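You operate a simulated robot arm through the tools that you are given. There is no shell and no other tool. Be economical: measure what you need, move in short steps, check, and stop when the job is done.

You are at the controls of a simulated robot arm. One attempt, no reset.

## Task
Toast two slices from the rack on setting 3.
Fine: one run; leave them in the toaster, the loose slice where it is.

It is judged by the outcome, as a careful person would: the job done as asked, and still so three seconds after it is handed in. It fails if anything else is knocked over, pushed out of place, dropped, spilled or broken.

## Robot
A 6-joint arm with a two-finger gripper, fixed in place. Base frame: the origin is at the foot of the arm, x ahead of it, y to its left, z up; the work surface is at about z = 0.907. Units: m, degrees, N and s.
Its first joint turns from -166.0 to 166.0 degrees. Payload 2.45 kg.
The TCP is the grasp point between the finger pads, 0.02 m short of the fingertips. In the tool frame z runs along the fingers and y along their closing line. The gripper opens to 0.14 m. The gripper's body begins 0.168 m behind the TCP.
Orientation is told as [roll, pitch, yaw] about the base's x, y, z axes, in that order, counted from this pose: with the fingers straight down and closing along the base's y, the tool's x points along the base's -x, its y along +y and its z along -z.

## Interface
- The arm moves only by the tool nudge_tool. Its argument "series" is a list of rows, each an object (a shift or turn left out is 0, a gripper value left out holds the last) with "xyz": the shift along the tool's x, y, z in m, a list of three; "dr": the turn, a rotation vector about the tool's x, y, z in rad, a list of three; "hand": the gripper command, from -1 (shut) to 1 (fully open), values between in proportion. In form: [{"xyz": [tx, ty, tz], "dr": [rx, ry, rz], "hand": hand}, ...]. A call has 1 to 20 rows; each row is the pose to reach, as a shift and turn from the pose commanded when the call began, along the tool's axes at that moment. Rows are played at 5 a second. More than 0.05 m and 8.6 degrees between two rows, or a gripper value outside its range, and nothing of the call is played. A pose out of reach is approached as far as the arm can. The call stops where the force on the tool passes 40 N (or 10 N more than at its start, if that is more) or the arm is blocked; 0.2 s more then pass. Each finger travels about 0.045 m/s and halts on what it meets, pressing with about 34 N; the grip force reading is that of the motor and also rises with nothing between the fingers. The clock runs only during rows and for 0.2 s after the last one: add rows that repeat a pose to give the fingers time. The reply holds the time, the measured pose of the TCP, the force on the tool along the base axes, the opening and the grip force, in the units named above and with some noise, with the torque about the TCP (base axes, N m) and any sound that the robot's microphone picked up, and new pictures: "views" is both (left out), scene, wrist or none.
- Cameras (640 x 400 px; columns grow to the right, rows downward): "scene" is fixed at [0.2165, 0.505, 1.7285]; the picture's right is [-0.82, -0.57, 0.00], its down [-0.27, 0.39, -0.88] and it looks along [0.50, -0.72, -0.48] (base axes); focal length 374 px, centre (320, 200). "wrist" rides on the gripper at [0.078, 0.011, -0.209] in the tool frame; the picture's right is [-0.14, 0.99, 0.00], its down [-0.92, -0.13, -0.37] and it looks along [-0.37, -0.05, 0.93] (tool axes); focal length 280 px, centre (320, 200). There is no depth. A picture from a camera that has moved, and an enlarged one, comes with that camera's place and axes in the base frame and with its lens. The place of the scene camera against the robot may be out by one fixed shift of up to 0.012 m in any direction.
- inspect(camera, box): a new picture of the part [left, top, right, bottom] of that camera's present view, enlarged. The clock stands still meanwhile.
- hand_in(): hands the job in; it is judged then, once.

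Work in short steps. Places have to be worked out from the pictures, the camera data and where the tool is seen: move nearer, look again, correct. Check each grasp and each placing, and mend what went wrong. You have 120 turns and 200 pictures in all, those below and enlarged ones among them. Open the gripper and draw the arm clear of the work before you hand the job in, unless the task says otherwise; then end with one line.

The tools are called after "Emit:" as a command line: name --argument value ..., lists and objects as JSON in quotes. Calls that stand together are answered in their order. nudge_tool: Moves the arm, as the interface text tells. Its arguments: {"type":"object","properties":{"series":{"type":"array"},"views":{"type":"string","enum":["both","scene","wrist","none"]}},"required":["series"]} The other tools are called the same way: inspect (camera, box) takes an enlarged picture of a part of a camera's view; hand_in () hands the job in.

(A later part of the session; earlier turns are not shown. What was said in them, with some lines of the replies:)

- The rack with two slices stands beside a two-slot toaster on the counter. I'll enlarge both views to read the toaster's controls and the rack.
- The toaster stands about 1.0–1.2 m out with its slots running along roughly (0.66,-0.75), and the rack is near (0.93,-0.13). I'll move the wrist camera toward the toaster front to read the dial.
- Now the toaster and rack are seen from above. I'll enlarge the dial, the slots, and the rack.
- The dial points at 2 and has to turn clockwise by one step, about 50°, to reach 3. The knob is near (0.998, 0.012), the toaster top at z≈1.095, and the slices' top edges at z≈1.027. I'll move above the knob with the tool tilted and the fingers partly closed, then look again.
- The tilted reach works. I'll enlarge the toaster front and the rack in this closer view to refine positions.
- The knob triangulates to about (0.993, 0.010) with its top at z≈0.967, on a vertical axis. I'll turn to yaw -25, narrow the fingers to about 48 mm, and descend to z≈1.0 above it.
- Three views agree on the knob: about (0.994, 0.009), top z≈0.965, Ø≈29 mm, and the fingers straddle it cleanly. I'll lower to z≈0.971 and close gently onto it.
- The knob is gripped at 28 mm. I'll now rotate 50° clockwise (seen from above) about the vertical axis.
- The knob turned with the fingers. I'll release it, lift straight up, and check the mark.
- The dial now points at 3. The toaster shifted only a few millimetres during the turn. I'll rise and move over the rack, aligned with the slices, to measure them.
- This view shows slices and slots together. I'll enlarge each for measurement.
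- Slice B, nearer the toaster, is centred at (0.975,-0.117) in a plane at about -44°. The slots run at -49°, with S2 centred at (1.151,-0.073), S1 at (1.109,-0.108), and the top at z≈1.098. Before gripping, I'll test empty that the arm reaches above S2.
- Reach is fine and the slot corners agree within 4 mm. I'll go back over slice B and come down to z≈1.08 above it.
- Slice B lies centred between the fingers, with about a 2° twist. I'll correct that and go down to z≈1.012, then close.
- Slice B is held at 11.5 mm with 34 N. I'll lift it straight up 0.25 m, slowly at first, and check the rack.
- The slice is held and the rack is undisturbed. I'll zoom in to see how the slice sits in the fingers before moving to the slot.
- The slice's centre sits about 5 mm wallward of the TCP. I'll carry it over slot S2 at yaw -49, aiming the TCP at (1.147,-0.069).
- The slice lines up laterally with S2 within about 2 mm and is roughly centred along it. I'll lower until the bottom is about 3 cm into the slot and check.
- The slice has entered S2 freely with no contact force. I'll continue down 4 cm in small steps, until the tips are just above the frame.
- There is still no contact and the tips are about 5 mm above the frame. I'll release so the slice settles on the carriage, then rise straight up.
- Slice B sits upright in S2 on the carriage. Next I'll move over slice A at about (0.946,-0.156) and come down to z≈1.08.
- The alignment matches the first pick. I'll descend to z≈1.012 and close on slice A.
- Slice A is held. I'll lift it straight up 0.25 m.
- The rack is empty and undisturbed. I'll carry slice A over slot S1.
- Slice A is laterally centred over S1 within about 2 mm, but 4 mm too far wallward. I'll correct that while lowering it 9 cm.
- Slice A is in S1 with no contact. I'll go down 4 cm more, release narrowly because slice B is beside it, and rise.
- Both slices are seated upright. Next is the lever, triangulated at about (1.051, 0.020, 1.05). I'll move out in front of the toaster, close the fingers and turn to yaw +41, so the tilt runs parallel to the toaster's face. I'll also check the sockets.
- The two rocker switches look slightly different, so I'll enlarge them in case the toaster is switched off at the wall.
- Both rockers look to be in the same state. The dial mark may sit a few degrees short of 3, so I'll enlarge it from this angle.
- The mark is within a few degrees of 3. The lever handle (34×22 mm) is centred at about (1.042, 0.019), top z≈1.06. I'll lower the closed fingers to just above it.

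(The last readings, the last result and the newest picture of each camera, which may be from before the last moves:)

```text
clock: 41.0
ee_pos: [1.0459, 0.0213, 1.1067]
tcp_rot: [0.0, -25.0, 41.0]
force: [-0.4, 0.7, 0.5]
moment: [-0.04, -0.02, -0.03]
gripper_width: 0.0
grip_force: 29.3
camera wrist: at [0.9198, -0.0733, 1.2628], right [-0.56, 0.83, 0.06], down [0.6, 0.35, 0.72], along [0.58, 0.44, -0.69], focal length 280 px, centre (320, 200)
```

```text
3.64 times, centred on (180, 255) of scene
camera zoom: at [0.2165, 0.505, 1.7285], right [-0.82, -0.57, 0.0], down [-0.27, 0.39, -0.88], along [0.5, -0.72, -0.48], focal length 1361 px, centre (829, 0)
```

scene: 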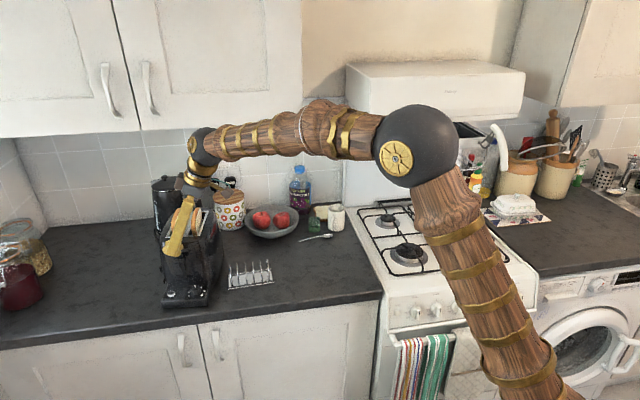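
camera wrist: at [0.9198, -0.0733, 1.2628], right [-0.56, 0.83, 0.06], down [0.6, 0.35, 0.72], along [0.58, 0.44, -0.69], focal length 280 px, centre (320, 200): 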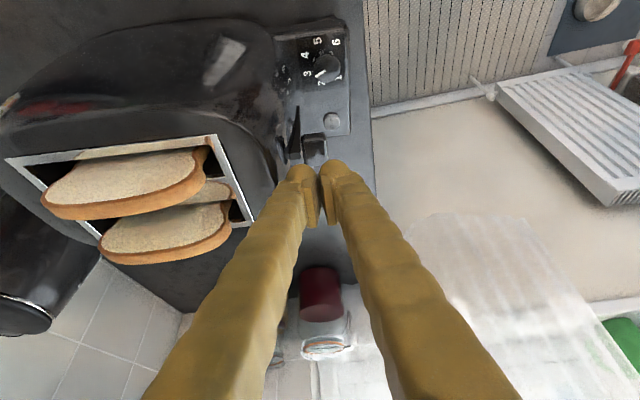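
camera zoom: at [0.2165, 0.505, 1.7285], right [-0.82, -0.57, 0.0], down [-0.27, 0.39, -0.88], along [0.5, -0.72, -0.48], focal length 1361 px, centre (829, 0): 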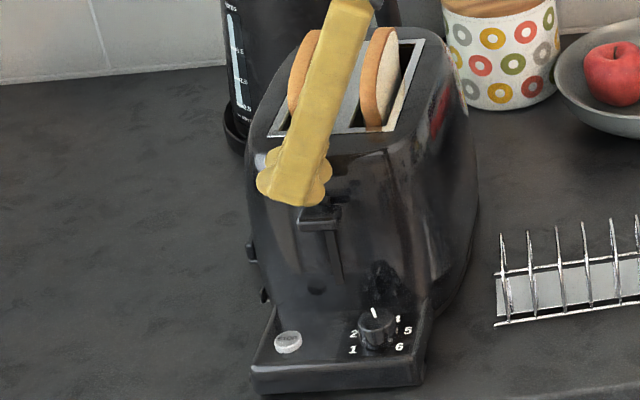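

The lower corner of the fingertips is within 3 mm of the handle's centre. I'll press straight down in 8 mm steps and watch force and sound.

Emit:
nudge_tool --series '[{"xyz": [0.0034, 0, 0.0073]}, {"xyz": [0.0068, 0, 0.0145]}, {"xyz": [0.0101, 0, 0.0218]}, {"xyz": [0.0135, 0, 0.029]}, {"xyz": [0.0169, 0, 0.0363]}, {"xyz": [0.0203, 0, 0.0435]}, {"xyz": [0.0237, 0, 0.0508]}, {"xyz": [0.027, 0, 0.058]}]'

Emit:
inspect --camera "scene" --box '[140, 200, 220, 310]'

```text
clock: 42.8
ee_pos: [1.0475, 0.0251, 1.0495]
tcp_rot: [0.0, -25.2, 41.1]
force: [-3.5, 3.2, 1.6]
moment: [0.03, 0.05, -0.05]
gripper_width: 0.0057
grip_force: 29.7
stopped in row 8: the force on the tool passed its limit at 43 N (the readings are from after the stop); the commanded pose is now the measured one
camera wrist: at [0.9214, -0.0718, 1.2044], right [-0.56, 0.83, 0.06], down [0.59, 0.35, 0.72], along [0.58, 0.44, -0.69], focal length 280 px, centre (320, 200)
```

scene: 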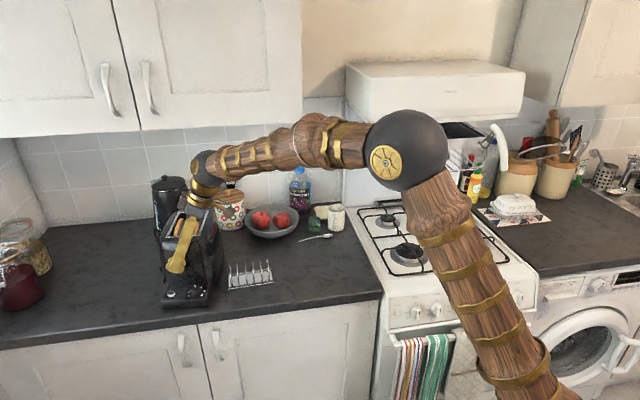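
wrist: 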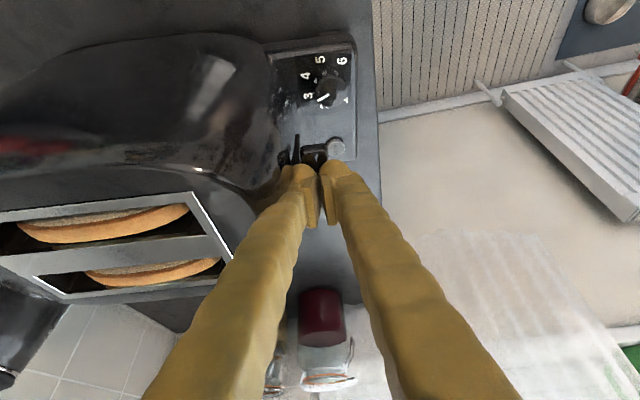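

```text
3.64 times, centred on (180, 255) of scene
camera zoom: at [0.2165, 0.505, 1.7285], right [-0.82, -0.57, 0.0], down [-0.27, 0.39, -0.88], along [0.5, -0.72, -0.48], focal length 1361 px, centre (829, 0)
```

zoom: 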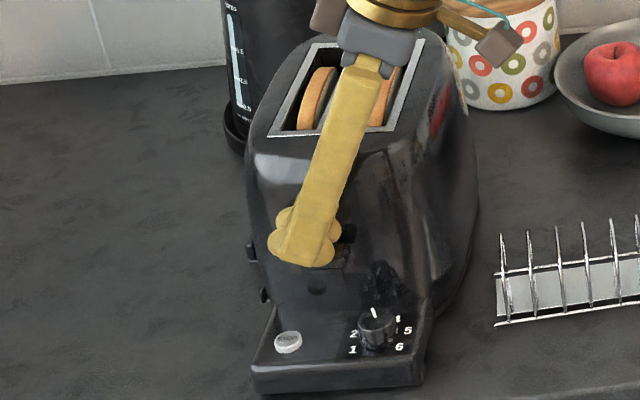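

The lever moved down about 4 cm and hit a hard stop at 43 N. The slices sank, and almost no load remains, which suggests it latched. I'll lift and see whether it stays down.

Emit:
nudge_tool --series '[{"xyz": [-0.0085, 0, -0.0181]}, {"xyz": [-0.0211, 0, -0.0453]}, {"xyz": [-0.038, 0, -0.0816]}, {"xyz": [-0.0549, 0, -0.1178]}, {"xyz": [-0.0549, 0, -0.1178]}]'

Emit:
inspect --camera "scene" --box '[140, 170, 240, 310]'

Emit:
inspect --camera "wrist" --box '[220, 0, 380, 160]'

```text
clock: 44.0
ee_pos: [1.0478, 0.0231, 1.1783]
tcp_rot: [0.0, -25.1, 41.0]
force: [0.0, 0.4, -0.5]
moment: [-0.01, 0.01, -0.02]
gripper_width: 0.0001
grip_force: 29.3
camera wrist: at [0.9212, -0.0732, 1.3336], right [-0.56, 0.83, 0.06], down [0.59, 0.35, 0.72], along [0.58, 0.44, -0.69], focal length 280 px, centre (320, 200)
```

scene: 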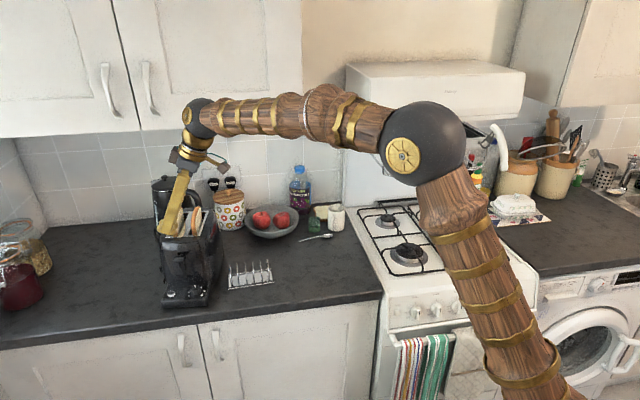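
wrist: 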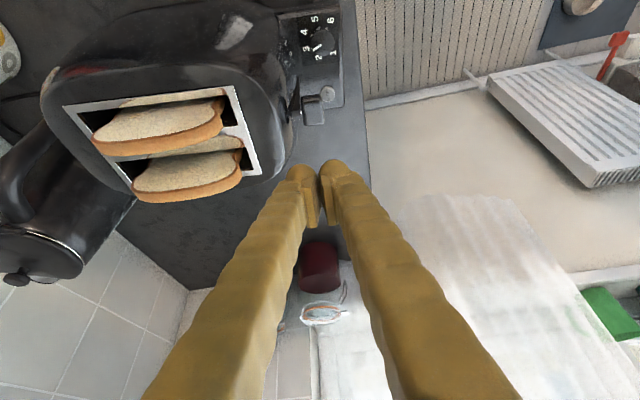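

```text
2.86 times, centred on (190, 240) of scene
camera zoom: at [0.2165, 0.505, 1.7285], right [-0.82, -0.57, 0.0], down [-0.27, 0.39, -0.88], along [0.5, -0.72, -0.48], focal length 1069 px, centre (691, 86)
```

zoom: 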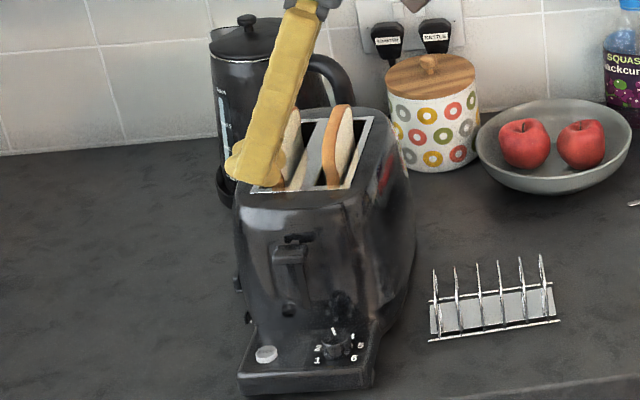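

```text
2.50 times, centred on (300, 80) of wrist
camera zoom: at [0.9212, -0.0732, 1.3336], right [-0.56, 0.83, 0.06], down [0.59, 0.35, 0.72], along [0.58, 0.44, -0.69], focal length 701 px, centre (370, 500)
```

zoom: 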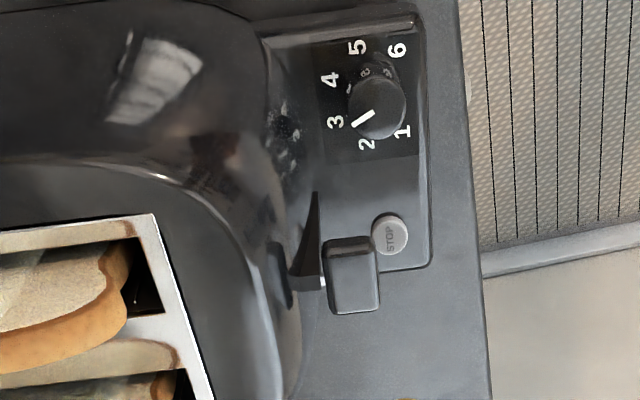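

The lever sprang back, so it wasn't pushed fully down. The inner finger probably met the toaster's sloping face (outward residual force, fingers pried apart 6 mm). I'll shift 7 mm outward and press again, reading the force partway.

Emit:
nudge_tool --series '[{"xyz": [0.0127, 0.005, 0.0272]}, {"xyz": [0.0254, 0.007, 0.0544]}, {"xyz": [0.0338, 0.007, 0.0725]}, {"xyz": [0.0423, 0.007, 0.0906]}, {"xyz": [0.0465, 0.007, 0.0997]}, {"xyz": [0.0507, 0.007, 0.1088]}, {"xyz": [0.0507, 0.007, 0.1088]}]'

Emit:
inspect --camera "wrist" --box '[250, 100, 390, 220]'

Emit:
inspect --camera "scene" --box '[150, 230, 220, 310]'

```text
clock: 45.6
ee_pos: [1.0421, 0.0302, 1.06]
tcp_rot: [0.0, -25.2, 41.0]
force: [0.3, 0.6, 1.0]
moment: [0.0, 0.03, 0.01]
gripper_width: 0.0001
grip_force: 29.2
camera wrist: at [0.9158, -0.0674, 1.2143], right [-0.56, 0.83, 0.06], down [0.59, 0.35, 0.73], along [0.58, 0.44, -0.69], focal length 280 px, centre (320, 200)
```

scene: 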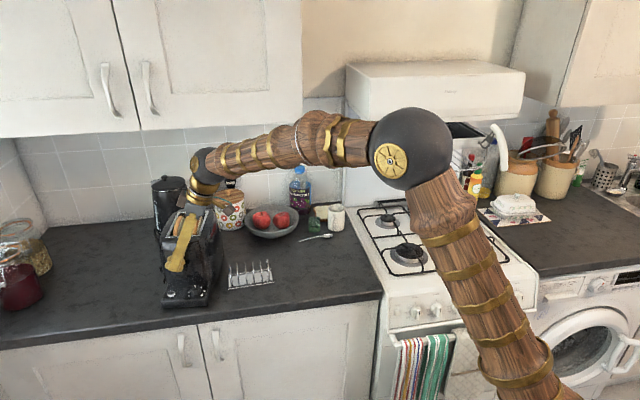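
wrist: 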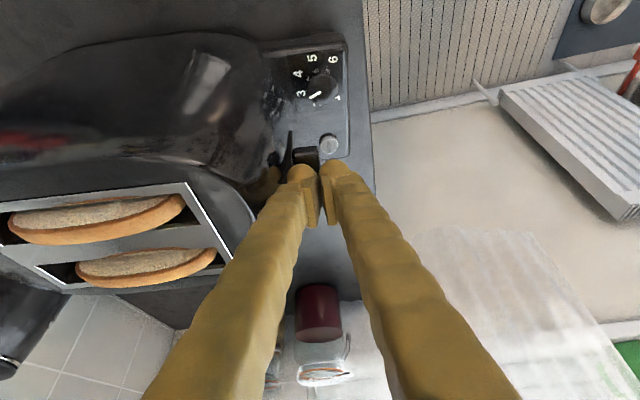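

```text
3.33 times, centred on (320, 160) of wrist
camera zoom: at [0.9158, -0.0674, 1.2143], right [-0.56, 0.83, 0.06], down [0.59, 0.35, 0.73], along [0.58, 0.44, -0.69], focal length 935 px, centre (320, 333)
```

zoom: 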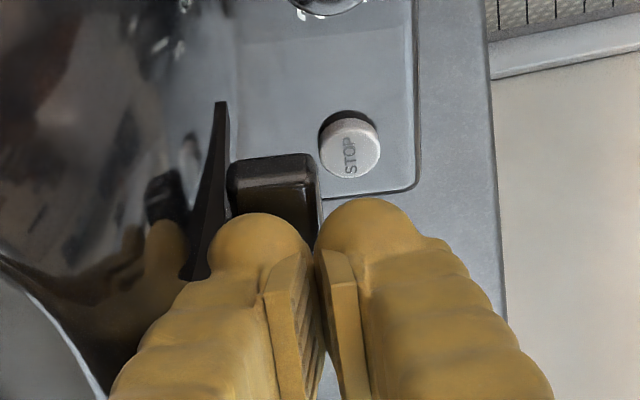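

```text
5.00 times, centred on (185, 270) of scene
camera zoom: at [0.2165, 0.505, 1.7285], right [-0.82, -0.57, 0.0], down [-0.27, 0.39, -0.88], along [0.5, -0.72, -0.48], focal length 1871 px, centre (995, -150)
```

zoom: 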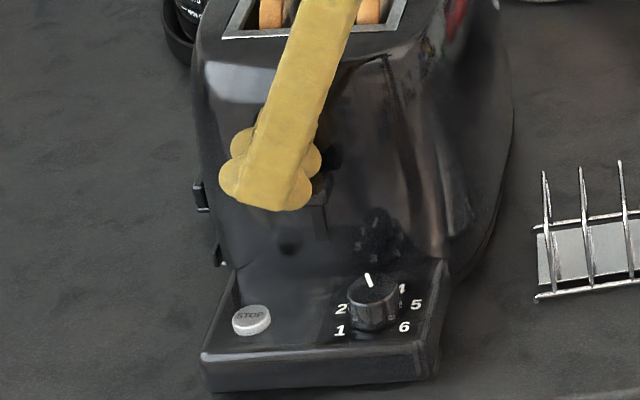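

Force is only about 1 N, so the lever moves lightly. I'll move 3 mm further outward so the inner finger alone bears on the handle without wedging, then continue down.

Emit:
nudge_tool --series '[{"xyz": [0.0, 0.003, 0.0]}, {"xyz": [0.0034, 0.003, 0.0073]}, {"xyz": [0.0068, 0.003, 0.0145]}, {"xyz": [0.0101, 0.003, 0.0218]}, {"xyz": [0.0135, 0.003, 0.029]}, {"xyz": [0.0169, 0.003, 0.0363]}, {"xyz": [0.0203, 0.003, 0.0435]}, {"xyz": [0.0237, 0.003, 0.0508]}]'

Emit:
inspect --camera "wrist" --box '[250, 100, 390, 220]'

Emit:
inspect --camera "scene" --box '[150, 220, 220, 310]'

```text
clock: 47.2
ee_pos: [1.0418, 0.0318, 1.0192]
tcp_rot: [-0.3, -25.5, 41.0]
force: [-4.7, -0.2, 12.3]
moment: [-0.13, 0.07, -0.05]
gripper_width: 0.0003
grip_force: 29.2
stopped in row 8: the force on the tool passed its limit at 50 N (the readings are from after the stop); the commanded pose is now the measured one
camera wrist: at [0.9139, -0.0648, 1.1723], right [-0.56, 0.83, 0.06], down [0.59, 0.35, 0.73], along [0.59, 0.44, -0.68], focal length 280 px, centre (320, 200)
```

scene: 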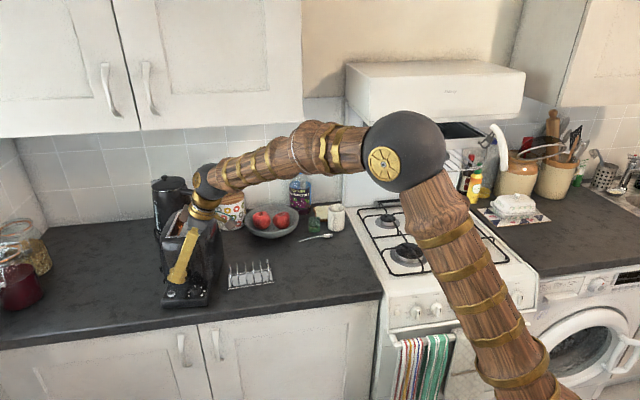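
wrist: 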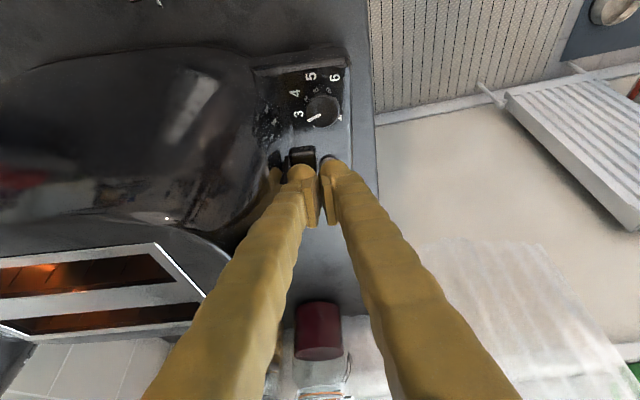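

```text
3.33 times, centred on (320, 160) of wrist
camera zoom: at [0.9139, -0.0648, 1.1723], right [-0.56, 0.83, 0.06], down [0.59, 0.35, 0.73], along [0.59, 0.44, -0.68], focal length 935 px, centre (320, 333)
```

zoom: 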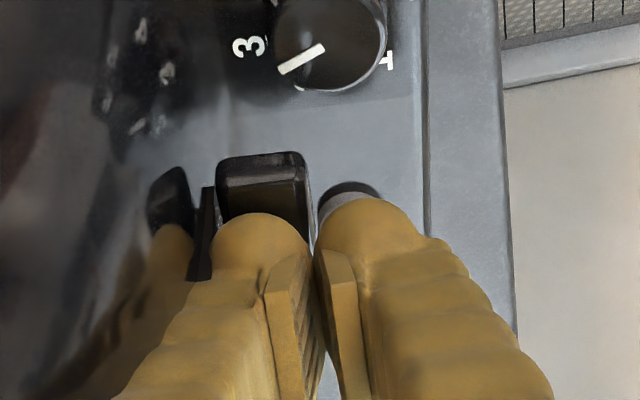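

```text
4.44 times, centred on (185, 265) of scene
camera zoom: at [0.2165, 0.505, 1.7285], right [-0.82, -0.57, 0.0], down [-0.27, 0.39, -0.88], along [0.5, -0.72, -0.48], focal length 1663 px, centre (920, -89)
```

zoom: 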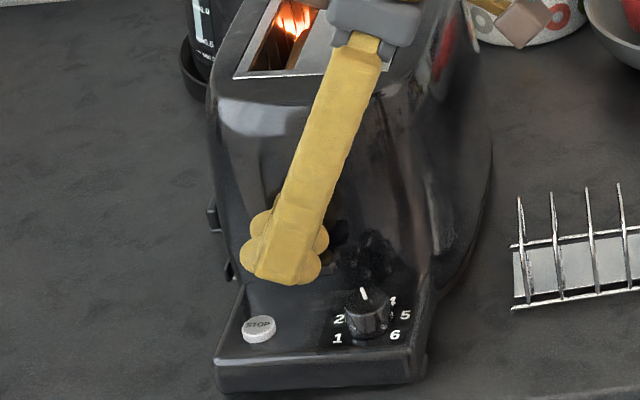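

The elements are glowing: it latched and toasting has started. I'll lift straight up and clear.

Emit:
nudge_tool --series '[{"xyz": [-0.0085, 0, -0.0181]}, {"xyz": [-0.0211, 0, -0.0453]}, {"xyz": [-0.038, 0, -0.0816]}, {"xyz": [-0.0549, 0, -0.1178]}, {"xyz": [-0.0718, 0, -0.1541]}, {"xyz": [-0.0718, 0, -0.1541]}]'

Emit:
inspect --camera "scene" --box '[140, 170, 240, 310]'

Emit:
inspect --camera "wrist" --box '[220, 0, 380, 160]'

```text
clock: 48.6
ee_pos: [1.0394, 0.0308, 1.1857]
tcp_rot: [-0.3, -25.4, 41.1]
force: [0.5, 0.8, 1.3]
moment: [0.04, 0.02, 0.01]
gripper_width: 0.0
grip_force: 29.8
camera wrist: at [0.9119, -0.0654, 1.3407], right [-0.56, 0.83, 0.06], down [0.59, 0.35, 0.73], along [0.58, 0.44, -0.68], focal length 280 px, centre (320, 200)
```

scene: 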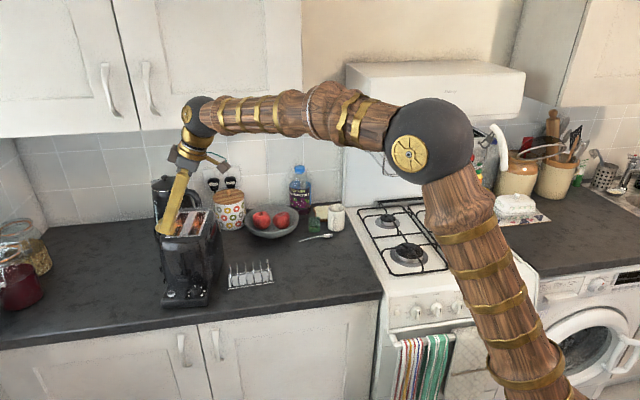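
wrist: 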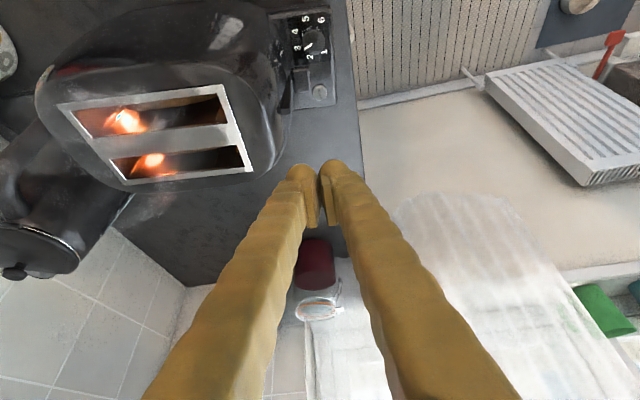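

```text
2.86 times, centred on (190, 240) of scene
camera zoom: at [0.2165, 0.505, 1.7285], right [-0.82, -0.57, 0.0], down [-0.27, 0.39, -0.88], along [0.5, -0.72, -0.48], focal length 1069 px, centre (691, 86)
```

zoom: 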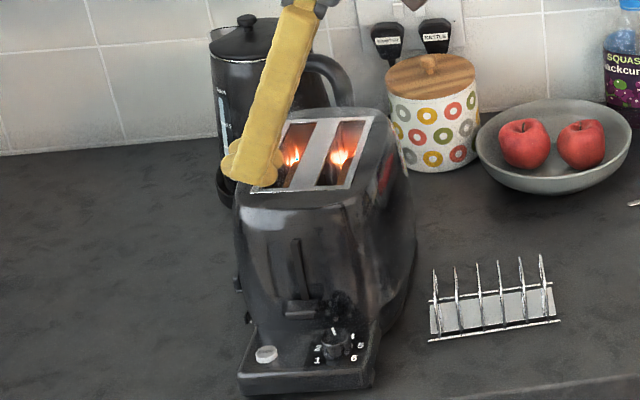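

```text
2.50 times, centred on (300, 80) of wrist
camera zoom: at [0.9119, -0.0654, 1.3407], right [-0.56, 0.83, 0.06], down [0.59, 0.35, 0.73], along [0.58, 0.44, -0.68], focal length 701 px, centre (370, 500)
```

zoom: 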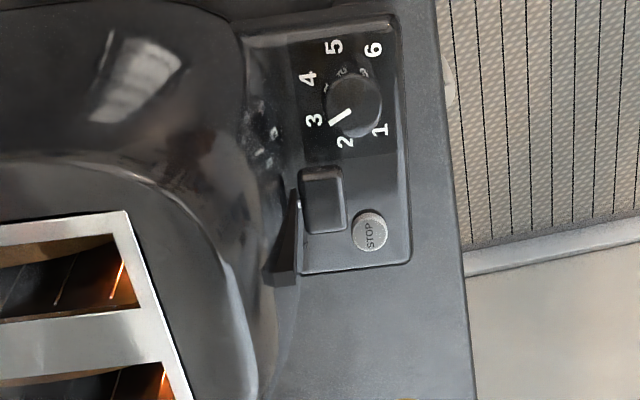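

The lever is latched, both elements are glowing and the dial is at 3. I'll draw the arm up and back, open the gripper, and wait for the run to finish.

Emit:
nudge_tool --series '[{"xyz": [0.019, 0.008, -0.0325]}, {"xyz": [0.038, 0.0159, -0.065]}, {"xyz": [0.057, 0.0239, -0.0975]}, {"xyz": [0.0759, 0.0318, -0.1299]}, {"xyz": [0.0949, 0.0398, -0.1624]}, {"xyz": [0.1139, 0.0477, -0.1949]}, {"xyz": [0.1329, 0.0557, -0.2274]}, {"xyz": [0.1329, 0.0557, -0.2274], "hand": 1}, {"xyz": [0.1329, 0.0557, -0.2274], "hand": 1}, {"xyz": [0.1329, 0.0557, -0.2274], "hand": 1}, {"xyz": [0.1329, 0.0557, -0.2274], "hand": 1}, {"xyz": [0.1329, 0.0557, -0.2274], "hand": 1}, {"xyz": [0.1329, 0.0557, -0.2274], "hand": 1}, {"xyz": [0.1329, 0.0557, -0.2274], "hand": 1}, {"xyz": [0.1329, 0.0557, -0.2274], "hand": 1}, {"xyz": [0.1329, 0.0557, -0.2274], "hand": 1}]' --views "scene"

```text
clock: 52.0
ee_pos: [0.8375, -0.0676, 1.3339]
tcp_rot: [-0.3, -25.5, 41.1]
force: [-0.4, -0.5, -0.1]
moment: [0.01, -0.03, -0.01]
gripper_width: 0.14
grip_force: 0.0
```

scene: 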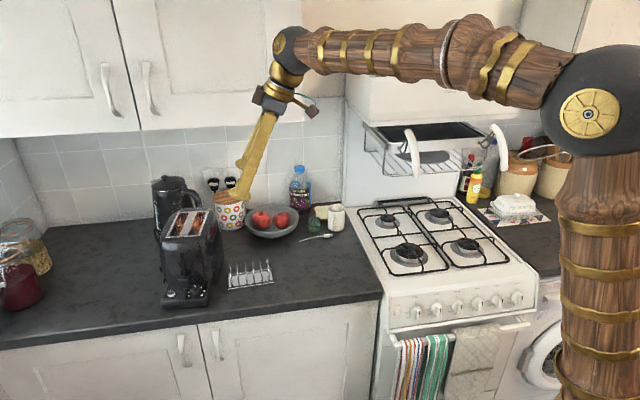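

The arm is clear and the toaster is running. I'll wait in place and listen for the pop.

Emit:
nudge_tool --series '[{"hand": 1}, {"hand": 1}, {"hand": 1}, {"hand": 1}, {"hand": 1}, {"hand": 1}, {"hand": 1}, {"hand": 1}, {"hand": 1}, {"hand": 1}, {"hand": 1}, {"hand": 1}, {"hand": 1}, {"hand": 1}, {"hand": 1}, {"hand": 1}, {"hand": 1}, {"hand": 1}, {"hand": 1}, {"hand": 1}]' --views "none"

Emit:
nudge_tool --series '[{"hand": 1}, {"hand": 1}, {"hand": 1}, {"hand": 1}, {"hand": 1}, {"hand": 1}, {"hand": 1}, {"hand": 1}, {"hand": 1}, {"hand": 1}, {"hand": 1}, {"hand": 1}, {"hand": 1}, {"hand": 1}, {"hand": 1}, {"hand": 1}, {"hand": 1}, {"hand": 1}, {"hand": 1}, {"hand": 1}]' --views "none"

Emit:
nudge_tool --series '[{"hand": 1}, {"hand": 1}, {"hand": 1}, {"hand": 1}, {"hand": 1}, {"hand": 1}, {"hand": 1}, {"hand": 1}, {"hand": 1}, {"hand": 1}, {"hand": 1}, {"hand": 1}, {"hand": 1}, {"hand": 1}, {"hand": 1}, {"hand": 1}, {"hand": 1}, {"hand": 1}, {"hand": 1}, {"hand": 1}]' --views "scene"

```text
clock: 56.2
ee_pos: [0.8385, -0.0675, 1.3353]
tcp_rot: [-0.1, -25.4, 41.1]
force: [-0.5, 0.3, 0.7]
moment: [0.02, 0.02, 0.02]
gripper_width: 0.1401
grip_force: 0.0
heard: pop
```

```text
clock: 60.4
ee_pos: [0.8374, -0.0696, 1.3364]
tcp_rot: [-0.2, -25.4, 41.1]
force: [0.2, -0.4, -1.0]
moment: [-0.01, -0.02, 0.0]
gripper_width: 0.1399
grip_force: 0.0
```

```text
clock: 64.6
ee_pos: [0.8375, -0.0677, 1.3351]
tcp_rot: [-0.1, -25.4, 41.1]
force: [0.8, -0.1, -0.6]
moment: [0.02, 0.01, 0.02]
gripper_width: 0.1399
grip_force: 0.1
```

scene: 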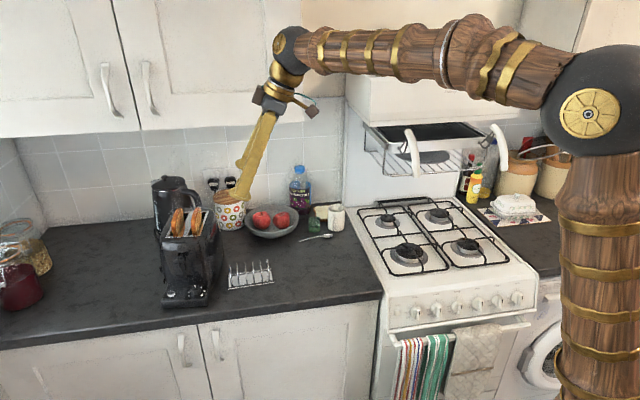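

The toaster popped. I'll take one close look at the result before handing in.

Emit:
inspect --camera "scene" --box '[140, 160, 300, 320]'

Emit:
inspect --camera "scene" --box '[155, 195, 235, 310]'

```text
2.50 times, centred on (220, 240) of scene
camera zoom: at [0.2165, 0.505, 1.7285], right [-0.82, -0.57, 0.0], down [-0.27, 0.39, -0.88], along [0.5, -0.72, -0.48], focal length 936 px, centre (570, 100)
```

zoom: 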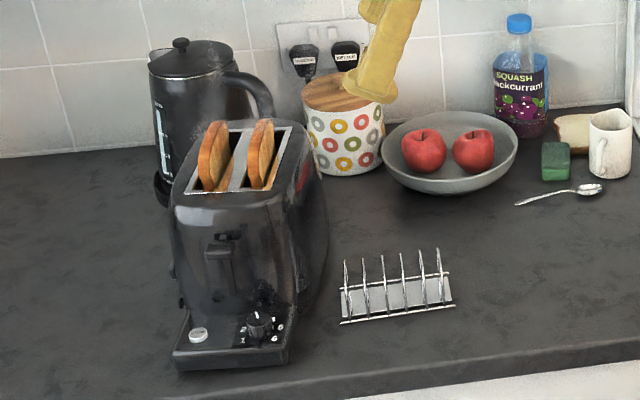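

```text
3.48 times, centred on (195, 252) of scene
camera zoom: at [0.2165, 0.505, 1.7285], right [-0.82, -0.57, 0.0], down [-0.27, 0.39, -0.88], along [0.5, -0.72, -0.48], focal length 1302 px, centre (755, 17)
```

zoom: 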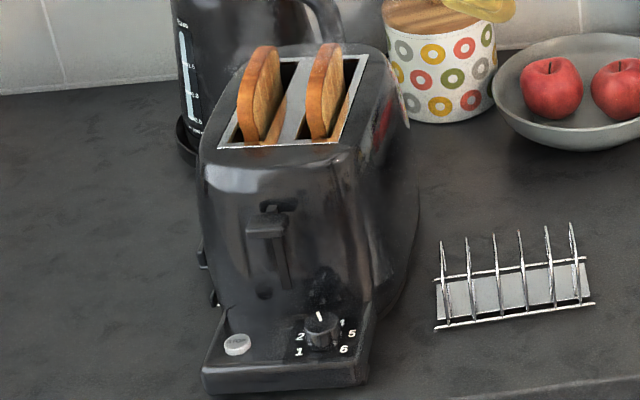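

Both slices are golden brown and still standing in the toaster. The dial is on 3, nothing else looks disturbed, and the arm is clear with the gripper open, so I'm handing in.

Emit:
hand_in

```text
The job is handed in.
```

Both slices from the rack were toasted in one run on setting 3 and left in the toaster; the loose slice wasn't touched, though the toaster itself shifted a few millimetres when I turned the dial.
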